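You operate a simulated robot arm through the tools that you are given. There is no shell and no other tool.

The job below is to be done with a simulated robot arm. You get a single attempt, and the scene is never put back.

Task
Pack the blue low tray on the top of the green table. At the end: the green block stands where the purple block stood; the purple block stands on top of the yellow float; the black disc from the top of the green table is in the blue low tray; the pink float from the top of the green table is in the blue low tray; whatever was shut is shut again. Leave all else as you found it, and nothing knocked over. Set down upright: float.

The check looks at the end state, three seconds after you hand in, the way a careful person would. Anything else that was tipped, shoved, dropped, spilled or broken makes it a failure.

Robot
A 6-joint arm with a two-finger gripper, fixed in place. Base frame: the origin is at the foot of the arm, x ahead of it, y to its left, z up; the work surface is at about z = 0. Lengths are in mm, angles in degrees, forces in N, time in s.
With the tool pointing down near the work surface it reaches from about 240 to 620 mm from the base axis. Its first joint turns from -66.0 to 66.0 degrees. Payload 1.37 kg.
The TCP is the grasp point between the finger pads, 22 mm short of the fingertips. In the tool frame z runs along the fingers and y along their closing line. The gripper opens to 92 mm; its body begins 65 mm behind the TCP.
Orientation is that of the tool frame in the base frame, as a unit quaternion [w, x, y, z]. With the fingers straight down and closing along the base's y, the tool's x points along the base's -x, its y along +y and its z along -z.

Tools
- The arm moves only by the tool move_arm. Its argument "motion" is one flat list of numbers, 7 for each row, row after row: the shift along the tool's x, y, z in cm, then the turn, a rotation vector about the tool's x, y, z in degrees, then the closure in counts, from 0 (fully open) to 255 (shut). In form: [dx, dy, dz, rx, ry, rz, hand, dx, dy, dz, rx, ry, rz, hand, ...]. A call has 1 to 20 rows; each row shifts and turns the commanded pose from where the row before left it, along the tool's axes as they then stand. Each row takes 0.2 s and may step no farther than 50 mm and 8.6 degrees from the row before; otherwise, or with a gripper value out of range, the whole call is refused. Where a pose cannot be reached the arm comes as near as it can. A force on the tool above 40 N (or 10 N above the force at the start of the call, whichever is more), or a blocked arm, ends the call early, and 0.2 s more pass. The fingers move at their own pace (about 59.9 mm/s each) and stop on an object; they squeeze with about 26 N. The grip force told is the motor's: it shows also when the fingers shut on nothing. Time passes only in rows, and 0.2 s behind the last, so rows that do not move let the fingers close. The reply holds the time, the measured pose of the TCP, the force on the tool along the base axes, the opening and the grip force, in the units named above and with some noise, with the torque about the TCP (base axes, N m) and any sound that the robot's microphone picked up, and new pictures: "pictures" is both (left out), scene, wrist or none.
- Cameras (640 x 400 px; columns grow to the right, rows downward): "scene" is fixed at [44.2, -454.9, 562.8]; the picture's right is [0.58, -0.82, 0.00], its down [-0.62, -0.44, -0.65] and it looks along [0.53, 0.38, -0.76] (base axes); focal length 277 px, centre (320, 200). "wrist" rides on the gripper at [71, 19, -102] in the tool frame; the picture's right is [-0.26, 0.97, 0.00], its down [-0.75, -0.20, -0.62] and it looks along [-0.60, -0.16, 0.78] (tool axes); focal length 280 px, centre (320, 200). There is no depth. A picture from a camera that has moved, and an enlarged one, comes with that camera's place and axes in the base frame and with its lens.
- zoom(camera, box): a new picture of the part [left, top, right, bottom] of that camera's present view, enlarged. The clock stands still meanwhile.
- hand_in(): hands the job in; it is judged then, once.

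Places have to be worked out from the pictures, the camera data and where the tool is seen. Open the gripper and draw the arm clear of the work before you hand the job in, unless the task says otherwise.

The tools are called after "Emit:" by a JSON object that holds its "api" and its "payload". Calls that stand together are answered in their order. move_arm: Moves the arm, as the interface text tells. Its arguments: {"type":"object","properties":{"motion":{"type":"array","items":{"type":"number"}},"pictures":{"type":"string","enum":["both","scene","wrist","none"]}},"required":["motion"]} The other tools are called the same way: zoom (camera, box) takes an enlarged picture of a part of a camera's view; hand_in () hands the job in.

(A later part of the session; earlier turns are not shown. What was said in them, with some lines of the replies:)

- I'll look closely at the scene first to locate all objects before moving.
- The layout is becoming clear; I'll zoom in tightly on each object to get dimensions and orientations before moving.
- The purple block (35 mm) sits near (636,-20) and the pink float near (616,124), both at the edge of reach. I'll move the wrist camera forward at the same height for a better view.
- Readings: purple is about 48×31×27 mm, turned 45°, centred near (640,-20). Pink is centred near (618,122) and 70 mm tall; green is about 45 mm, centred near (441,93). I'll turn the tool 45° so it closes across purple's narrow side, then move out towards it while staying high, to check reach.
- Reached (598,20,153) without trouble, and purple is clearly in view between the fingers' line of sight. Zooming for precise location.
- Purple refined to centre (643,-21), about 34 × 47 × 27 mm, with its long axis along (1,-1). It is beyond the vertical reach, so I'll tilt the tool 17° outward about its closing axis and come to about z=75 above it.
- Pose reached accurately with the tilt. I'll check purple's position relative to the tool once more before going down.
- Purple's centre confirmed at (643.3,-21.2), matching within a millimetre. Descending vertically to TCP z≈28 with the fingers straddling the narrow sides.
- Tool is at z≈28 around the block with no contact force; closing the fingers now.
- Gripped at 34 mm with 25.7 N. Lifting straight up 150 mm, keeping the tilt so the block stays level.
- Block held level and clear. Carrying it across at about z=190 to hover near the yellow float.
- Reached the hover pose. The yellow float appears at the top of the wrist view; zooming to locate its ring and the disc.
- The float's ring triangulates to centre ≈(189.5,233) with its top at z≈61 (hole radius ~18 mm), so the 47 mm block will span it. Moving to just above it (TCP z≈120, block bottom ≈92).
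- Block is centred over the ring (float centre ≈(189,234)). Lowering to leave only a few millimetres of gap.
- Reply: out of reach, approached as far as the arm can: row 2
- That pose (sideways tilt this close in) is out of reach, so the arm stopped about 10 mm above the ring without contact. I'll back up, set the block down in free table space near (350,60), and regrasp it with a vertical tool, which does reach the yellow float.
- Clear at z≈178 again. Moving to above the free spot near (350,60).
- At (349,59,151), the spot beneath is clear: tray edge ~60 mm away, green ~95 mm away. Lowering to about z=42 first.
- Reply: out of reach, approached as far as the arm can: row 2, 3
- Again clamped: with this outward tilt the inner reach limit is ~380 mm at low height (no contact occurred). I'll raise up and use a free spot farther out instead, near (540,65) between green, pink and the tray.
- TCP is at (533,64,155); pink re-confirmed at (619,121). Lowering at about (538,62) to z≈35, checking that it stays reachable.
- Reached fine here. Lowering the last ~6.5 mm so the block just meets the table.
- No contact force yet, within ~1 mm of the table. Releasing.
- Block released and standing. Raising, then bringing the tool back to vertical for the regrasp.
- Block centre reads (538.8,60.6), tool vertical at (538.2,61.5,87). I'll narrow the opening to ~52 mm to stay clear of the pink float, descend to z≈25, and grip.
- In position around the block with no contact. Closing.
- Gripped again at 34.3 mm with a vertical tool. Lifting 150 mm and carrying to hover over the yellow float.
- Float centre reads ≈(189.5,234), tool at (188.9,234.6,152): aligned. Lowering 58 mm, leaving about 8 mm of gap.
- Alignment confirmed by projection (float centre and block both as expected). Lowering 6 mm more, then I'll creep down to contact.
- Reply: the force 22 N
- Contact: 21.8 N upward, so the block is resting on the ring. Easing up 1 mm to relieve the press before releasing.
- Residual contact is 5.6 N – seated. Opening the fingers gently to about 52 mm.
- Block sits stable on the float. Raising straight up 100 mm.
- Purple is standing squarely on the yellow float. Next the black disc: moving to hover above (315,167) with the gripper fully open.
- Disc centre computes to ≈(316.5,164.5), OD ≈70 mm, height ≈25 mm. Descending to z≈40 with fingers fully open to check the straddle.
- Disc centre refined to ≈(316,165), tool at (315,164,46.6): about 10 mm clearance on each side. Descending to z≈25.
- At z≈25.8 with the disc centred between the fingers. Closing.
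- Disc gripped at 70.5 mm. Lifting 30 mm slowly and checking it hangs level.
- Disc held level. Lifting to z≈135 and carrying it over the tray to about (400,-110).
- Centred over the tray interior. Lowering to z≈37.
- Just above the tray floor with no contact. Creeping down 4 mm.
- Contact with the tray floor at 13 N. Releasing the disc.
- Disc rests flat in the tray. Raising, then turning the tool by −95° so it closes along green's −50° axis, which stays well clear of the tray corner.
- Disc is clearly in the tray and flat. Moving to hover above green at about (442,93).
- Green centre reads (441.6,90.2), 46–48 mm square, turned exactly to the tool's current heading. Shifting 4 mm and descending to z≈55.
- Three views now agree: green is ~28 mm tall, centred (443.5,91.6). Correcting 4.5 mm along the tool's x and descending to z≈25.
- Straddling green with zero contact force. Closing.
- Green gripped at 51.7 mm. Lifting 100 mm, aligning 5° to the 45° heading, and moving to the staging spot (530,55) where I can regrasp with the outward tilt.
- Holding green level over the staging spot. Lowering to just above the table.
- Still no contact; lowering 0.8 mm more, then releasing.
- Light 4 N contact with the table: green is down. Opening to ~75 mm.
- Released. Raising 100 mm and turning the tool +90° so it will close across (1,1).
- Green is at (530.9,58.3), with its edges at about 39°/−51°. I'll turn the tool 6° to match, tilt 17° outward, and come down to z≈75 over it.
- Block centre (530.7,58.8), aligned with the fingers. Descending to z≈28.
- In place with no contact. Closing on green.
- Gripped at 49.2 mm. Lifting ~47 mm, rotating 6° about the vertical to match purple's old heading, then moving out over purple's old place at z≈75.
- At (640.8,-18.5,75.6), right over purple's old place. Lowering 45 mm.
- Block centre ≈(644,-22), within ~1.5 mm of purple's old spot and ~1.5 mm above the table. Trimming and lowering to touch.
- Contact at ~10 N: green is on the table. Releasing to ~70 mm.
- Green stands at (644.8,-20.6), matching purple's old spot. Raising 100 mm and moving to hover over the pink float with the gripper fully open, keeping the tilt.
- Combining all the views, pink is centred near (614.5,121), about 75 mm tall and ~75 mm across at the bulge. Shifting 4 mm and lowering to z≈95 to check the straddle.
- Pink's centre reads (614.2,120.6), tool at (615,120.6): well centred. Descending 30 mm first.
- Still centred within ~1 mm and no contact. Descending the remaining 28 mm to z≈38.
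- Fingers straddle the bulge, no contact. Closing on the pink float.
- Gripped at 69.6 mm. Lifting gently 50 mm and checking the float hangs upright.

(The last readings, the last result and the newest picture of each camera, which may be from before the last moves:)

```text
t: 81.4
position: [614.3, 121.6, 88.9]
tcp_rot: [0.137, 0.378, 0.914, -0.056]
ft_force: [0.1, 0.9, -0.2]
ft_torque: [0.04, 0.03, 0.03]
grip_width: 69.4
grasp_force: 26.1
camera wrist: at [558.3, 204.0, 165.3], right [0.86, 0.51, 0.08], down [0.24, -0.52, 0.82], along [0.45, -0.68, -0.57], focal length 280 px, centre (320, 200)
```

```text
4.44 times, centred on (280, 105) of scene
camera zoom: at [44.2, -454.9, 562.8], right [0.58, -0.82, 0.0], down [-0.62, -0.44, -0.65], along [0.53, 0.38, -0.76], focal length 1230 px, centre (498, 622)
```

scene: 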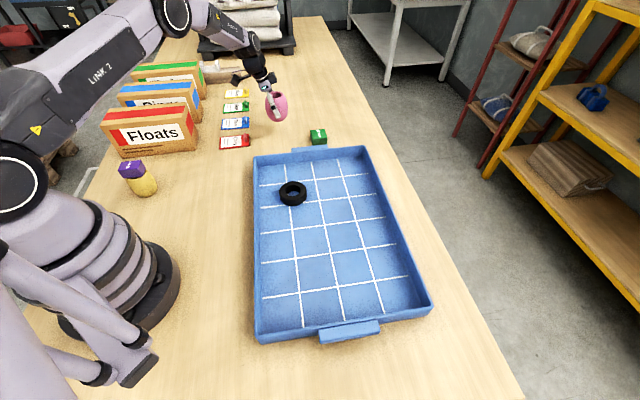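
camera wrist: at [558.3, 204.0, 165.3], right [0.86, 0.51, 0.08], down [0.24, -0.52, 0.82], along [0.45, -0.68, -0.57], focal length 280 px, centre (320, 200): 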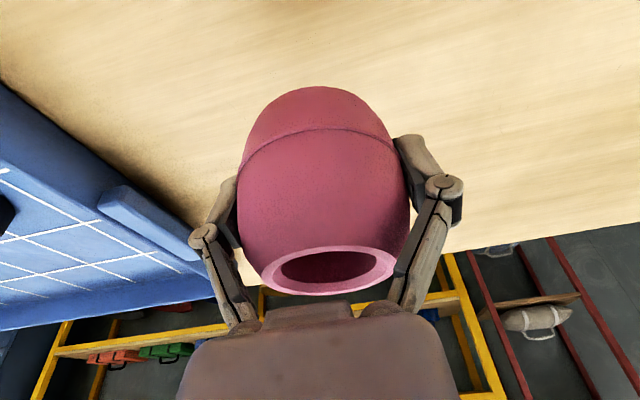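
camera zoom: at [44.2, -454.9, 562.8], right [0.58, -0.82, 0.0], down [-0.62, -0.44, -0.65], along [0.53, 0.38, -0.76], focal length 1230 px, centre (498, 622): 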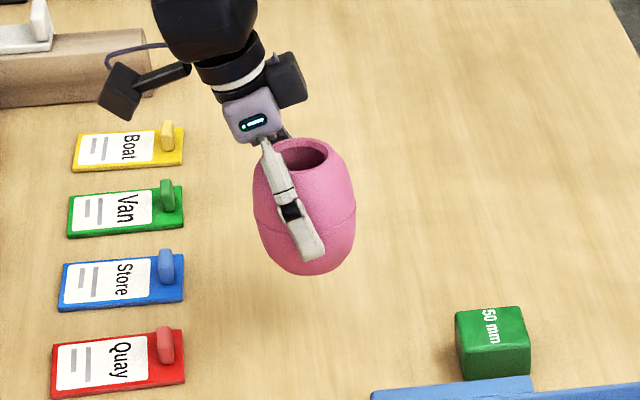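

Float hangs upright with no slip. Raising to z≈148 and carrying it over the tray to about (515,-180).

Emit:
{"api": "move_arm", "payload": {"motion": [-0.877, 0, -2.869, 0, 0, 0, 255, -0.877, 0, -2.869, 0, 0, 0, 255, -1.711, -3.54, 0.524, 0, 0, 0, 255, -1.711, -3.54, 0.524, 0, 0, 0, 255, -1.711, -3.54, 0.524, 0, 0, 0, 255, -1.711, -3.54, 0.524, 0, 0, 0, 255, -1.711, -3.54, 0.524, 0, 0, 0, 255, -1.711, -3.54, 0.524, 0, 0, 0, 255, -1.711, -3.54, 0.524, 0, 0, 0, 255, -1.711, -3.54, 0.524, 0, 0, 0, 255, 0, 0, 0, 0, 0, 0, 255, 0, 0, 0, 0, 0, 0, 255], "pictures": "both"}}

Emit:
{"api": "zoom", "payload": {"camera": "scene", "box": [240, 100, 420, 230]}}

```text
t: 84.0
position: [515.1, -180.3, 150.8]
tcp_rot: [0.137, 0.377, 0.914, -0.056]
ft_force: [-0.5, 0.5, -0.7]
ft_torque: [0.0, 0.02, -0.01]
grip_width: 69.7
grasp_force: 25.9
camera wrist: at [459.6, -97.4, 225.2], right [0.86, 0.51, 0.08], down [0.24, -0.52, 0.82], along [0.45, -0.68, -0.57], focal length 280 px, centre (320, 200)
```

scene: 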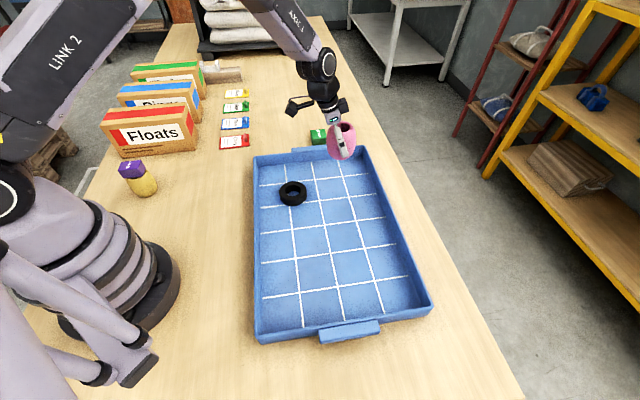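
wrist: 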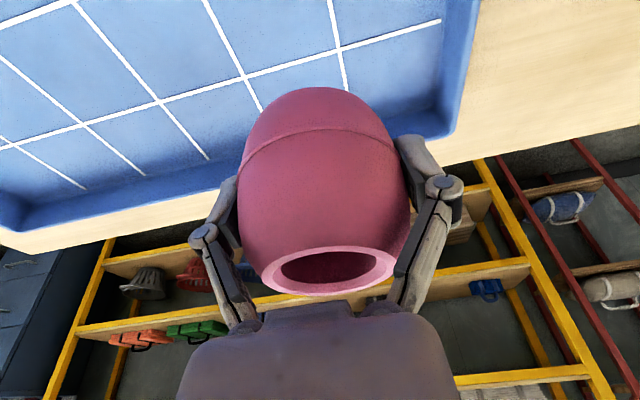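

```text
3.08 times, centred on (330, 165) of scene
camera zoom: at [44.1, -454.9, 562.8], right [0.58, -0.82, 0.0], down [-0.62, -0.44, -0.65], along [0.53, 0.38, -0.76], focal length 851 px, centre (289, 308)
```

zoom: 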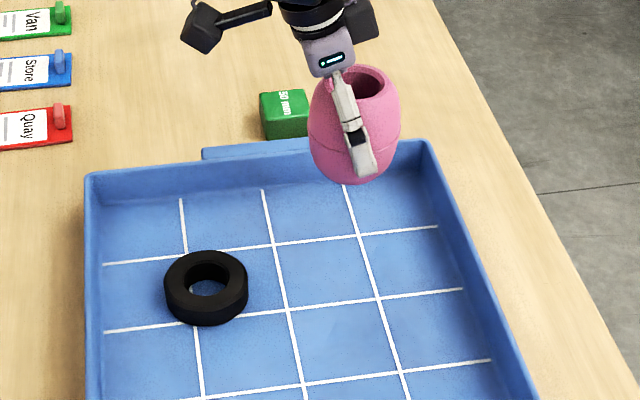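

Over the tray with ~100 mm to the nearest walls. Lowering 95 mm, watching for reach limits.

Emit:
{"api": "move_arm", "payload": {"motion": [0.926, 0, 3.028, 0, 0, 0, 255, 0.926, 0, 3.028, 0, 0, 0, 255, 0.926, 0, 3.028, 0, 0, 0, 255, 0, 0, 0, 0, 0, 0, 255, 0, 0, 0, 0, 0, 0, 255], "pictures": "both"}}

Emit:
{"api": "zoom", "payload": {"camera": "scene", "box": [240, 100, 420, 230]}}

```text
t: 85.2
position: [515.1, -179.9, 55.2]
tcp_rot: [0.136, 0.379, 0.914, -0.057]
ft_force: [-0.2, -0.8, -0.3]
ft_torque: [-0.02, -0.01, 0.02]
grip_width: 69.6
grasp_force: 25.9
camera wrist: at [459.6, -98.0, 131.9], right [0.86, 0.51, 0.08], down [0.24, -0.52, 0.82], along [0.45, -0.68, -0.57], focal length 280 px, centre (320, 200)
```

scene: 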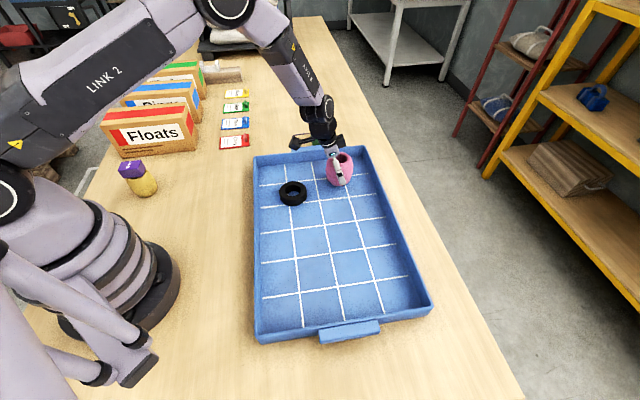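
wrist: 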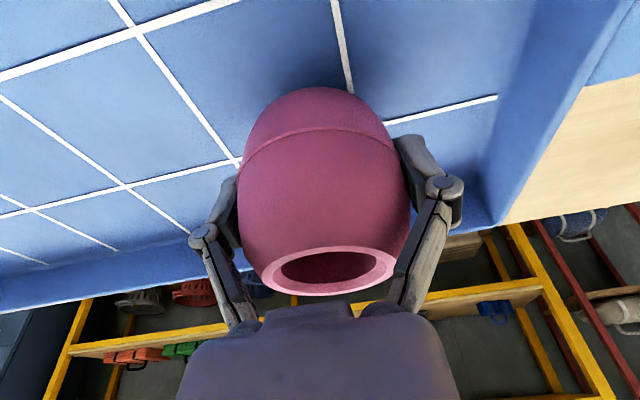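

```text
3.08 times, centred on (330, 165) of scene
camera zoom: at [44.2, -454.9, 562.8], right [0.58, -0.82, 0.0], down [-0.62, -0.44, -0.65], along [0.53, 0.38, -0.76], focal length 851 px, centre (289, 308)
```

zoom: 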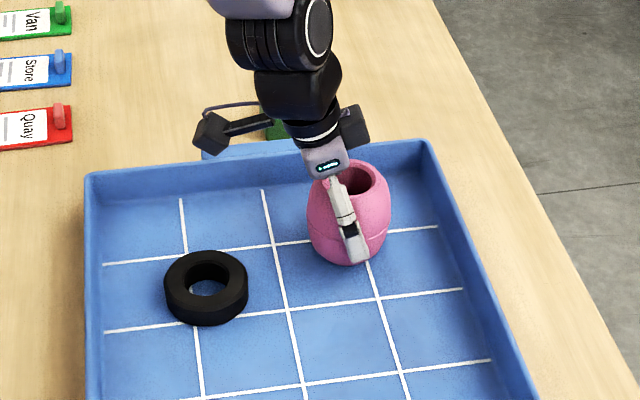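

Reachable here. Creeping down 7 mm.

Emit:
{"api": "move_arm", "payload": {"motion": [0.1, 0, 0.335, 0, 0, 0, 255, 0.105, 0, 0.334, 0, 0, 0, 255, 0, 0, 0, 0, 0, 0, 255], "pictures": "none"}}

```text
t: 86.0
position: [515.0, -180.2, 48.5]
tcp_rot: [0.136, 0.377, 0.914, -0.056]
ft_force: [-0.5, 0.1, -1.8]
ft_torque: [0.02, -0.01, -0.03]
grip_width: 69.5
grasp_force: 25.7
```

Emit:
{"api": "move_arm", "payload": {"motion": [0.044, 0, 0.143, 0, 0, 0, 255, 0, 0, 0, 0, 0, 0, 255], "pictures": "none"}}

```text
t: 86.6
position: [514.9, -179.4, 46.8]
tcp_rot: [0.136, 0.379, 0.914, -0.056]
ft_force: [-0.1, -0.4, -0.6]
ft_torque: [0.0, 0.01, 0.01]
grip_width: 69.5
grasp_force: 26.3
```

No contact yet; another 1 mm.

Emit:
{"api": "move_arm", "payload": {"motion": [0.029, 0, 0.096, 0, 0, 0, 255, 0, 0, 0, 0, 0, 0, 255], "pictures": "none"}}

```text
t: 87.2
position: [515.6, -180.2, 46.9]
tcp_rot: [0.136, 0.378, 0.914, -0.056]
ft_force: [0.1, 0.0, -0.9]
ft_torque: [0.0, 0.01, 0.02]
grip_width: 69.3
grasp_force: 26.0
```

Emit:
{"api": "move_arm", "payload": {"motion": [0.029, 0, 0.096, 0, 0, 0, 255, 0, 0, 0, 0, 0, 0, 255], "pictures": "wrist"}}

```text
t: 87.8
position: [515.2, -179.8, 45.1]
tcp_rot: [0.136, 0.378, 0.914, -0.057]
ft_force: [-2.2, -0.1, 4.8]
ft_torque: [-0.06, 0.12, -0.02]
grip_width: 69.3
grasp_force: 25.4
camera wrist: at [458.9, -97.5, 121.2], right [0.86, 0.51, 0.08], down [0.24, -0.52, 0.82], along [0.45, -0.68, -0.57], focal length 280 px, centre (320, 200)
```

wrist: 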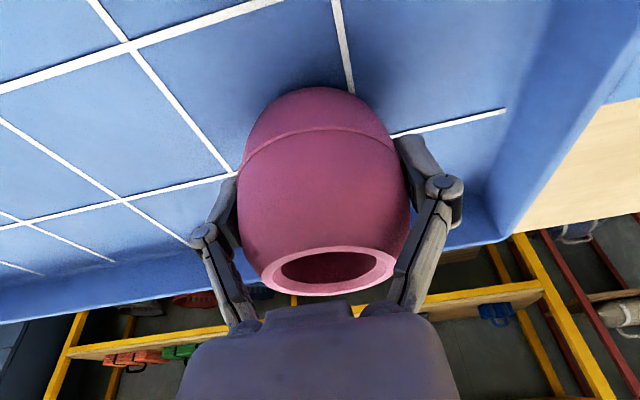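

Contact at ~5 N: the float's base is on the tray floor. Opening the fingers gently to full.

Emit:
{"api": "move_arm", "payload": {"motion": [0, 0, 0, 0, 0, 0, 50, 0, 0, 0, 0, 0, 0, 30, 0, 0, 0, 0, 0, 0, 0, 0, 0, 0, 0, 0, 0, 0, 0, 0, 0, 0, 0, 0, 0], "pictures": "both"}}

Emit:
{"api": "zoom", "payload": {"camera": "scene", "box": [240, 100, 420, 230]}}

```text
t: 89.0
position: [513.7, -180.5, 45.9]
tcp_rot: [0.136, 0.379, 0.914, -0.056]
ft_force: [0.0, 0.3, -0.3]
ft_torque: [0.0, 0.03, -0.02]
grip_width: 91.9
grasp_force: 0.0
camera wrist: at [458.8, -97.5, 121.0], right [0.86, 0.51, 0.08], down [0.24, -0.52, 0.82], along [0.45, -0.68, -0.57], focal length 280 px, centre (320, 200)
```

scene: 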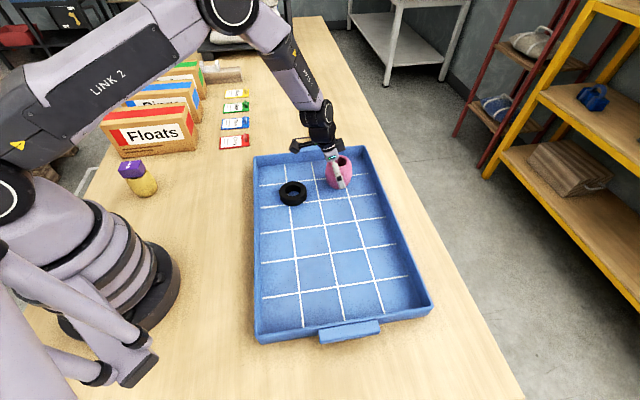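
wrist: 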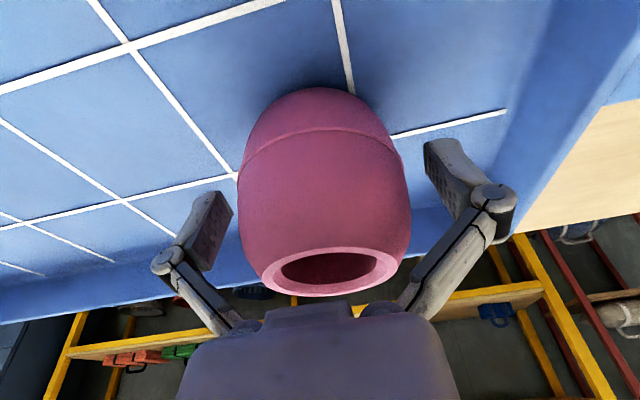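

```text
3.08 times, centred on (330, 165) of scene
camera zoom: at [44.2, -454.9, 562.8], right [0.58, -0.82, 0.0], down [-0.62, -0.44, -0.65], along [0.53, 0.38, -0.76], focal length 851 px, centre (289, 308)
```

zoom: 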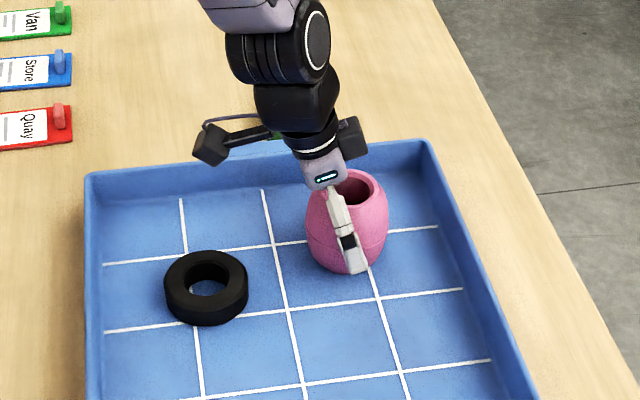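

Float stands upright on its own. Withdrawing straight up 110 mm.

Emit:
{"api": "move_arm", "payload": {"motion": [-0.15, 0, -0.478, 0, 0, 0, 0, -0.6, 0, -1.96, 0, 0, 0, 0, -1.2, 0, -3.93, 0, 0, 0, 0, -1.27, 0, -4.15, 0, 0, 0, 0, 0, 0, 0, 0, 0, 0, 0], "pictures": "both"}}

Emit:
{"api": "zoom", "payload": {"camera": "scene", "box": [240, 100, 420, 230]}}

```text
t: 90.2
position: [515.0, -179.0, 156.5]
tcp_rot: [0.137, 0.377, 0.914, -0.057]
ft_force: [0.1, 0.4, 0.8]
ft_torque: [-0.02, 0.04, 0.02]
grip_width: 92.1
grasp_force: 0.1
camera wrist: at [458.7, -96.5, 232.8], right [0.86, 0.51, 0.08], down [0.24, -0.52, 0.82], along [0.45, -0.68, -0.57], focal length 280 px, centre (320, 200)
```

scene: 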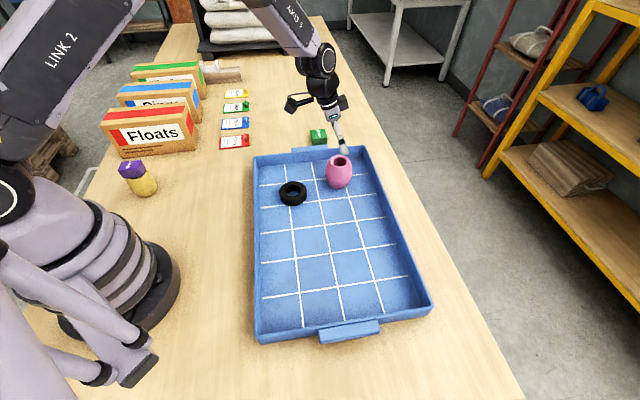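
wrist: 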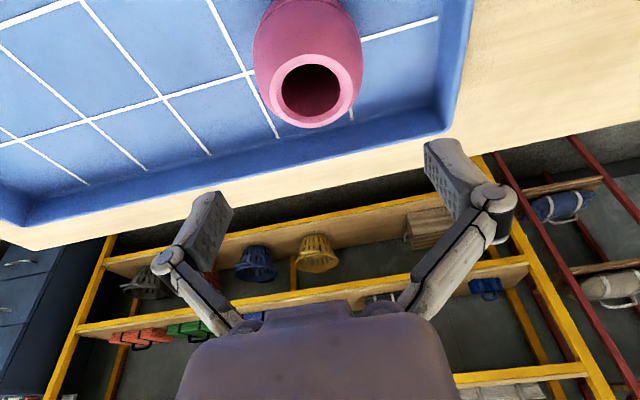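

```text
3.08 times, centred on (330, 165) of scene
camera zoom: at [44.2, -454.9, 562.8], right [0.58, -0.82, 0.0], down [-0.62, -0.44, -0.65], along [0.53, 0.38, -0.76], focal length 851 px, centre (289, 308)
```

zoom: 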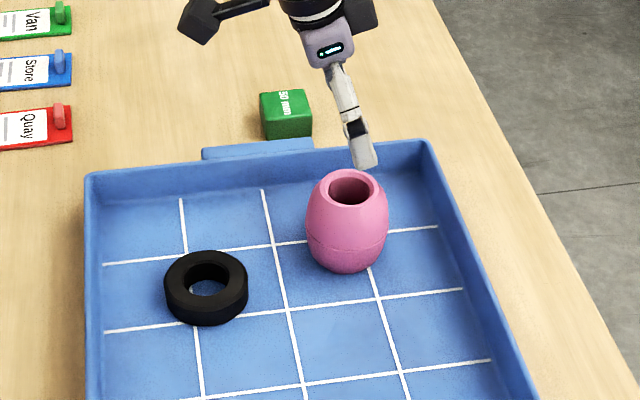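

Everything looks right: pink upright and disc flat in the tray, green in purple's old place, purple on the yellow float. Raising, levelling the tool and withdrawing to near the starting pose.

Emit:
{"api": "move_arm", "payload": {"motion": [-0.975, 0, -3.188, 0, 0, 0, 0, -0.975, 0, -3.188, 0, 0, 0, 0, -0.975, 0, -3.188, 0, 0, 0, 0, 0, 0, 0, 0, 8.5, 0, 0, 0, 0, 0, 0, 8.5, 0, 0, 3.586, 0.454, 0, 0, 0, 0, 0, 3.586, 0.454, 0, 0, 0, 0, 0, 3.586, 0.454, 0, 0, 0, 0, 0, 3.586, 0.454, 0, 0, 0, 0, 0, 3.586, 0.454, 0, 0, 0, 0, 0, 3.586, 0.454, 0, 0, 0, 0, 0, 3.586, 0.454, 0, 0, 0, 0, 0, 0, 0, 0, 0, 0, 0, 0, 0, 0, 0, 0, 0, 0, 0], "pictures": "both"}}

Emit:
{"api": "zoom", "payload": {"camera": "scene", "box": [90, 70, 390, 250]}}

Emit:
{"api": "zoom", "payload": {"camera": "scene", "box": [100, 140, 180, 205]}}

```text
t: 93.2
position: [362.3, 19.8, 255.6]
tcp_rot: [0.0, 0.383, 0.924, 0.0]
ft_force: [0.1, -0.3, -1.1]
ft_torque: [-0.01, 0.03, 0.0]
grip_width: 91.7
grasp_force: 0.1
camera wrist: at [323.8, 83.0, 355.5], right [0.87, 0.5, 0.0], down [0.39, -0.68, 0.63], along [0.31, -0.54, -0.78], focal length 280 px, centre (320, 200)
```

scene: 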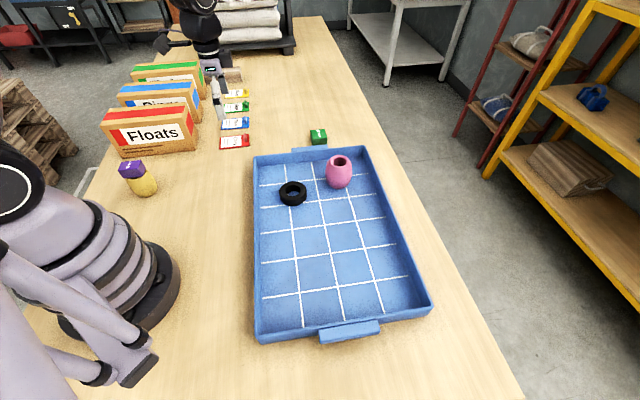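
wrist: 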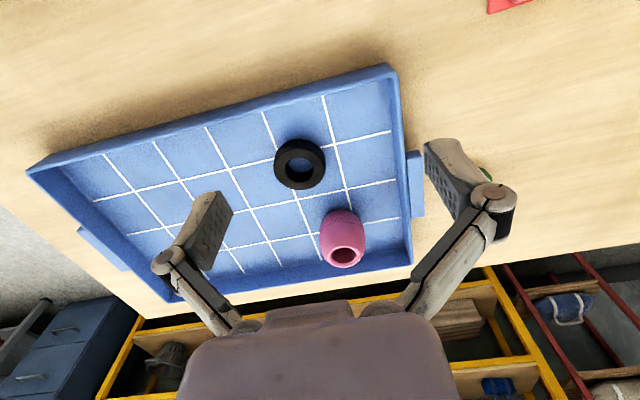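

```text
2.13 times, centred on (240, 160) of scene
camera zoom: at [44.2, -454.9, 562.8], right [0.58, -0.82, 0.0], down [-0.62, -0.44, -0.65], along [0.53, 0.38, -0.76], focal length 590 px, centre (491, 285)
```

zoom: 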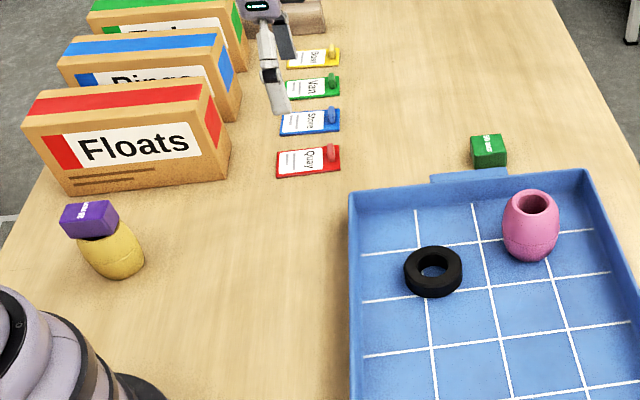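

```text
6.15 times, centred on (140, 172) of scene
camera zoom: at [44.2, -454.9, 562.8], right [0.58, -0.82, 0.0], down [-0.62, -0.44, -0.65], along [0.53, 0.38, -0.76], focal length 1702 px, centre (1428, 369)
```

zoom: 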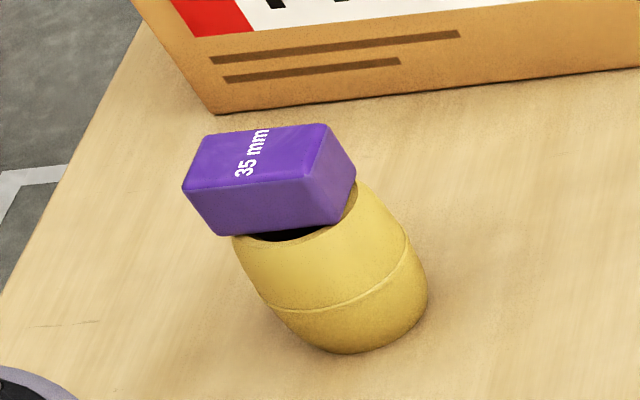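

All goals are met: purple stands on the yellow float, green stands in purple's old place, and the disc and upright pink float are in the tray. Nothing else has moved, and the gripper is open with the arm clear. Handing in.

Emit:
{"api": "hand_in", "payload": {}}

```text
The job is handed in.
```

The job is done and handed in. In the last pictures, before I handed in:

- **Purple block:** it stands on top of the yellow float and is stable.
- **Green block:** it stands where the purple block stood, within about 2 mm of that spot.
- **Black disc:** it lies flat in the blue low tray.
- **Pink float:** it stands upright in the blue low tray.

The cards, cartons, tray and yellow float look as I found them, and nothing was knocked over. Nothing needed opening, so there was nothing to shut again. The purple block's old spot was beyond straight-down reach. To get around that, I set the purple and green blocks down once on a free patch of table and gripped them again from another angle.

The gripper is open and the arm is drawn back near its starting position.
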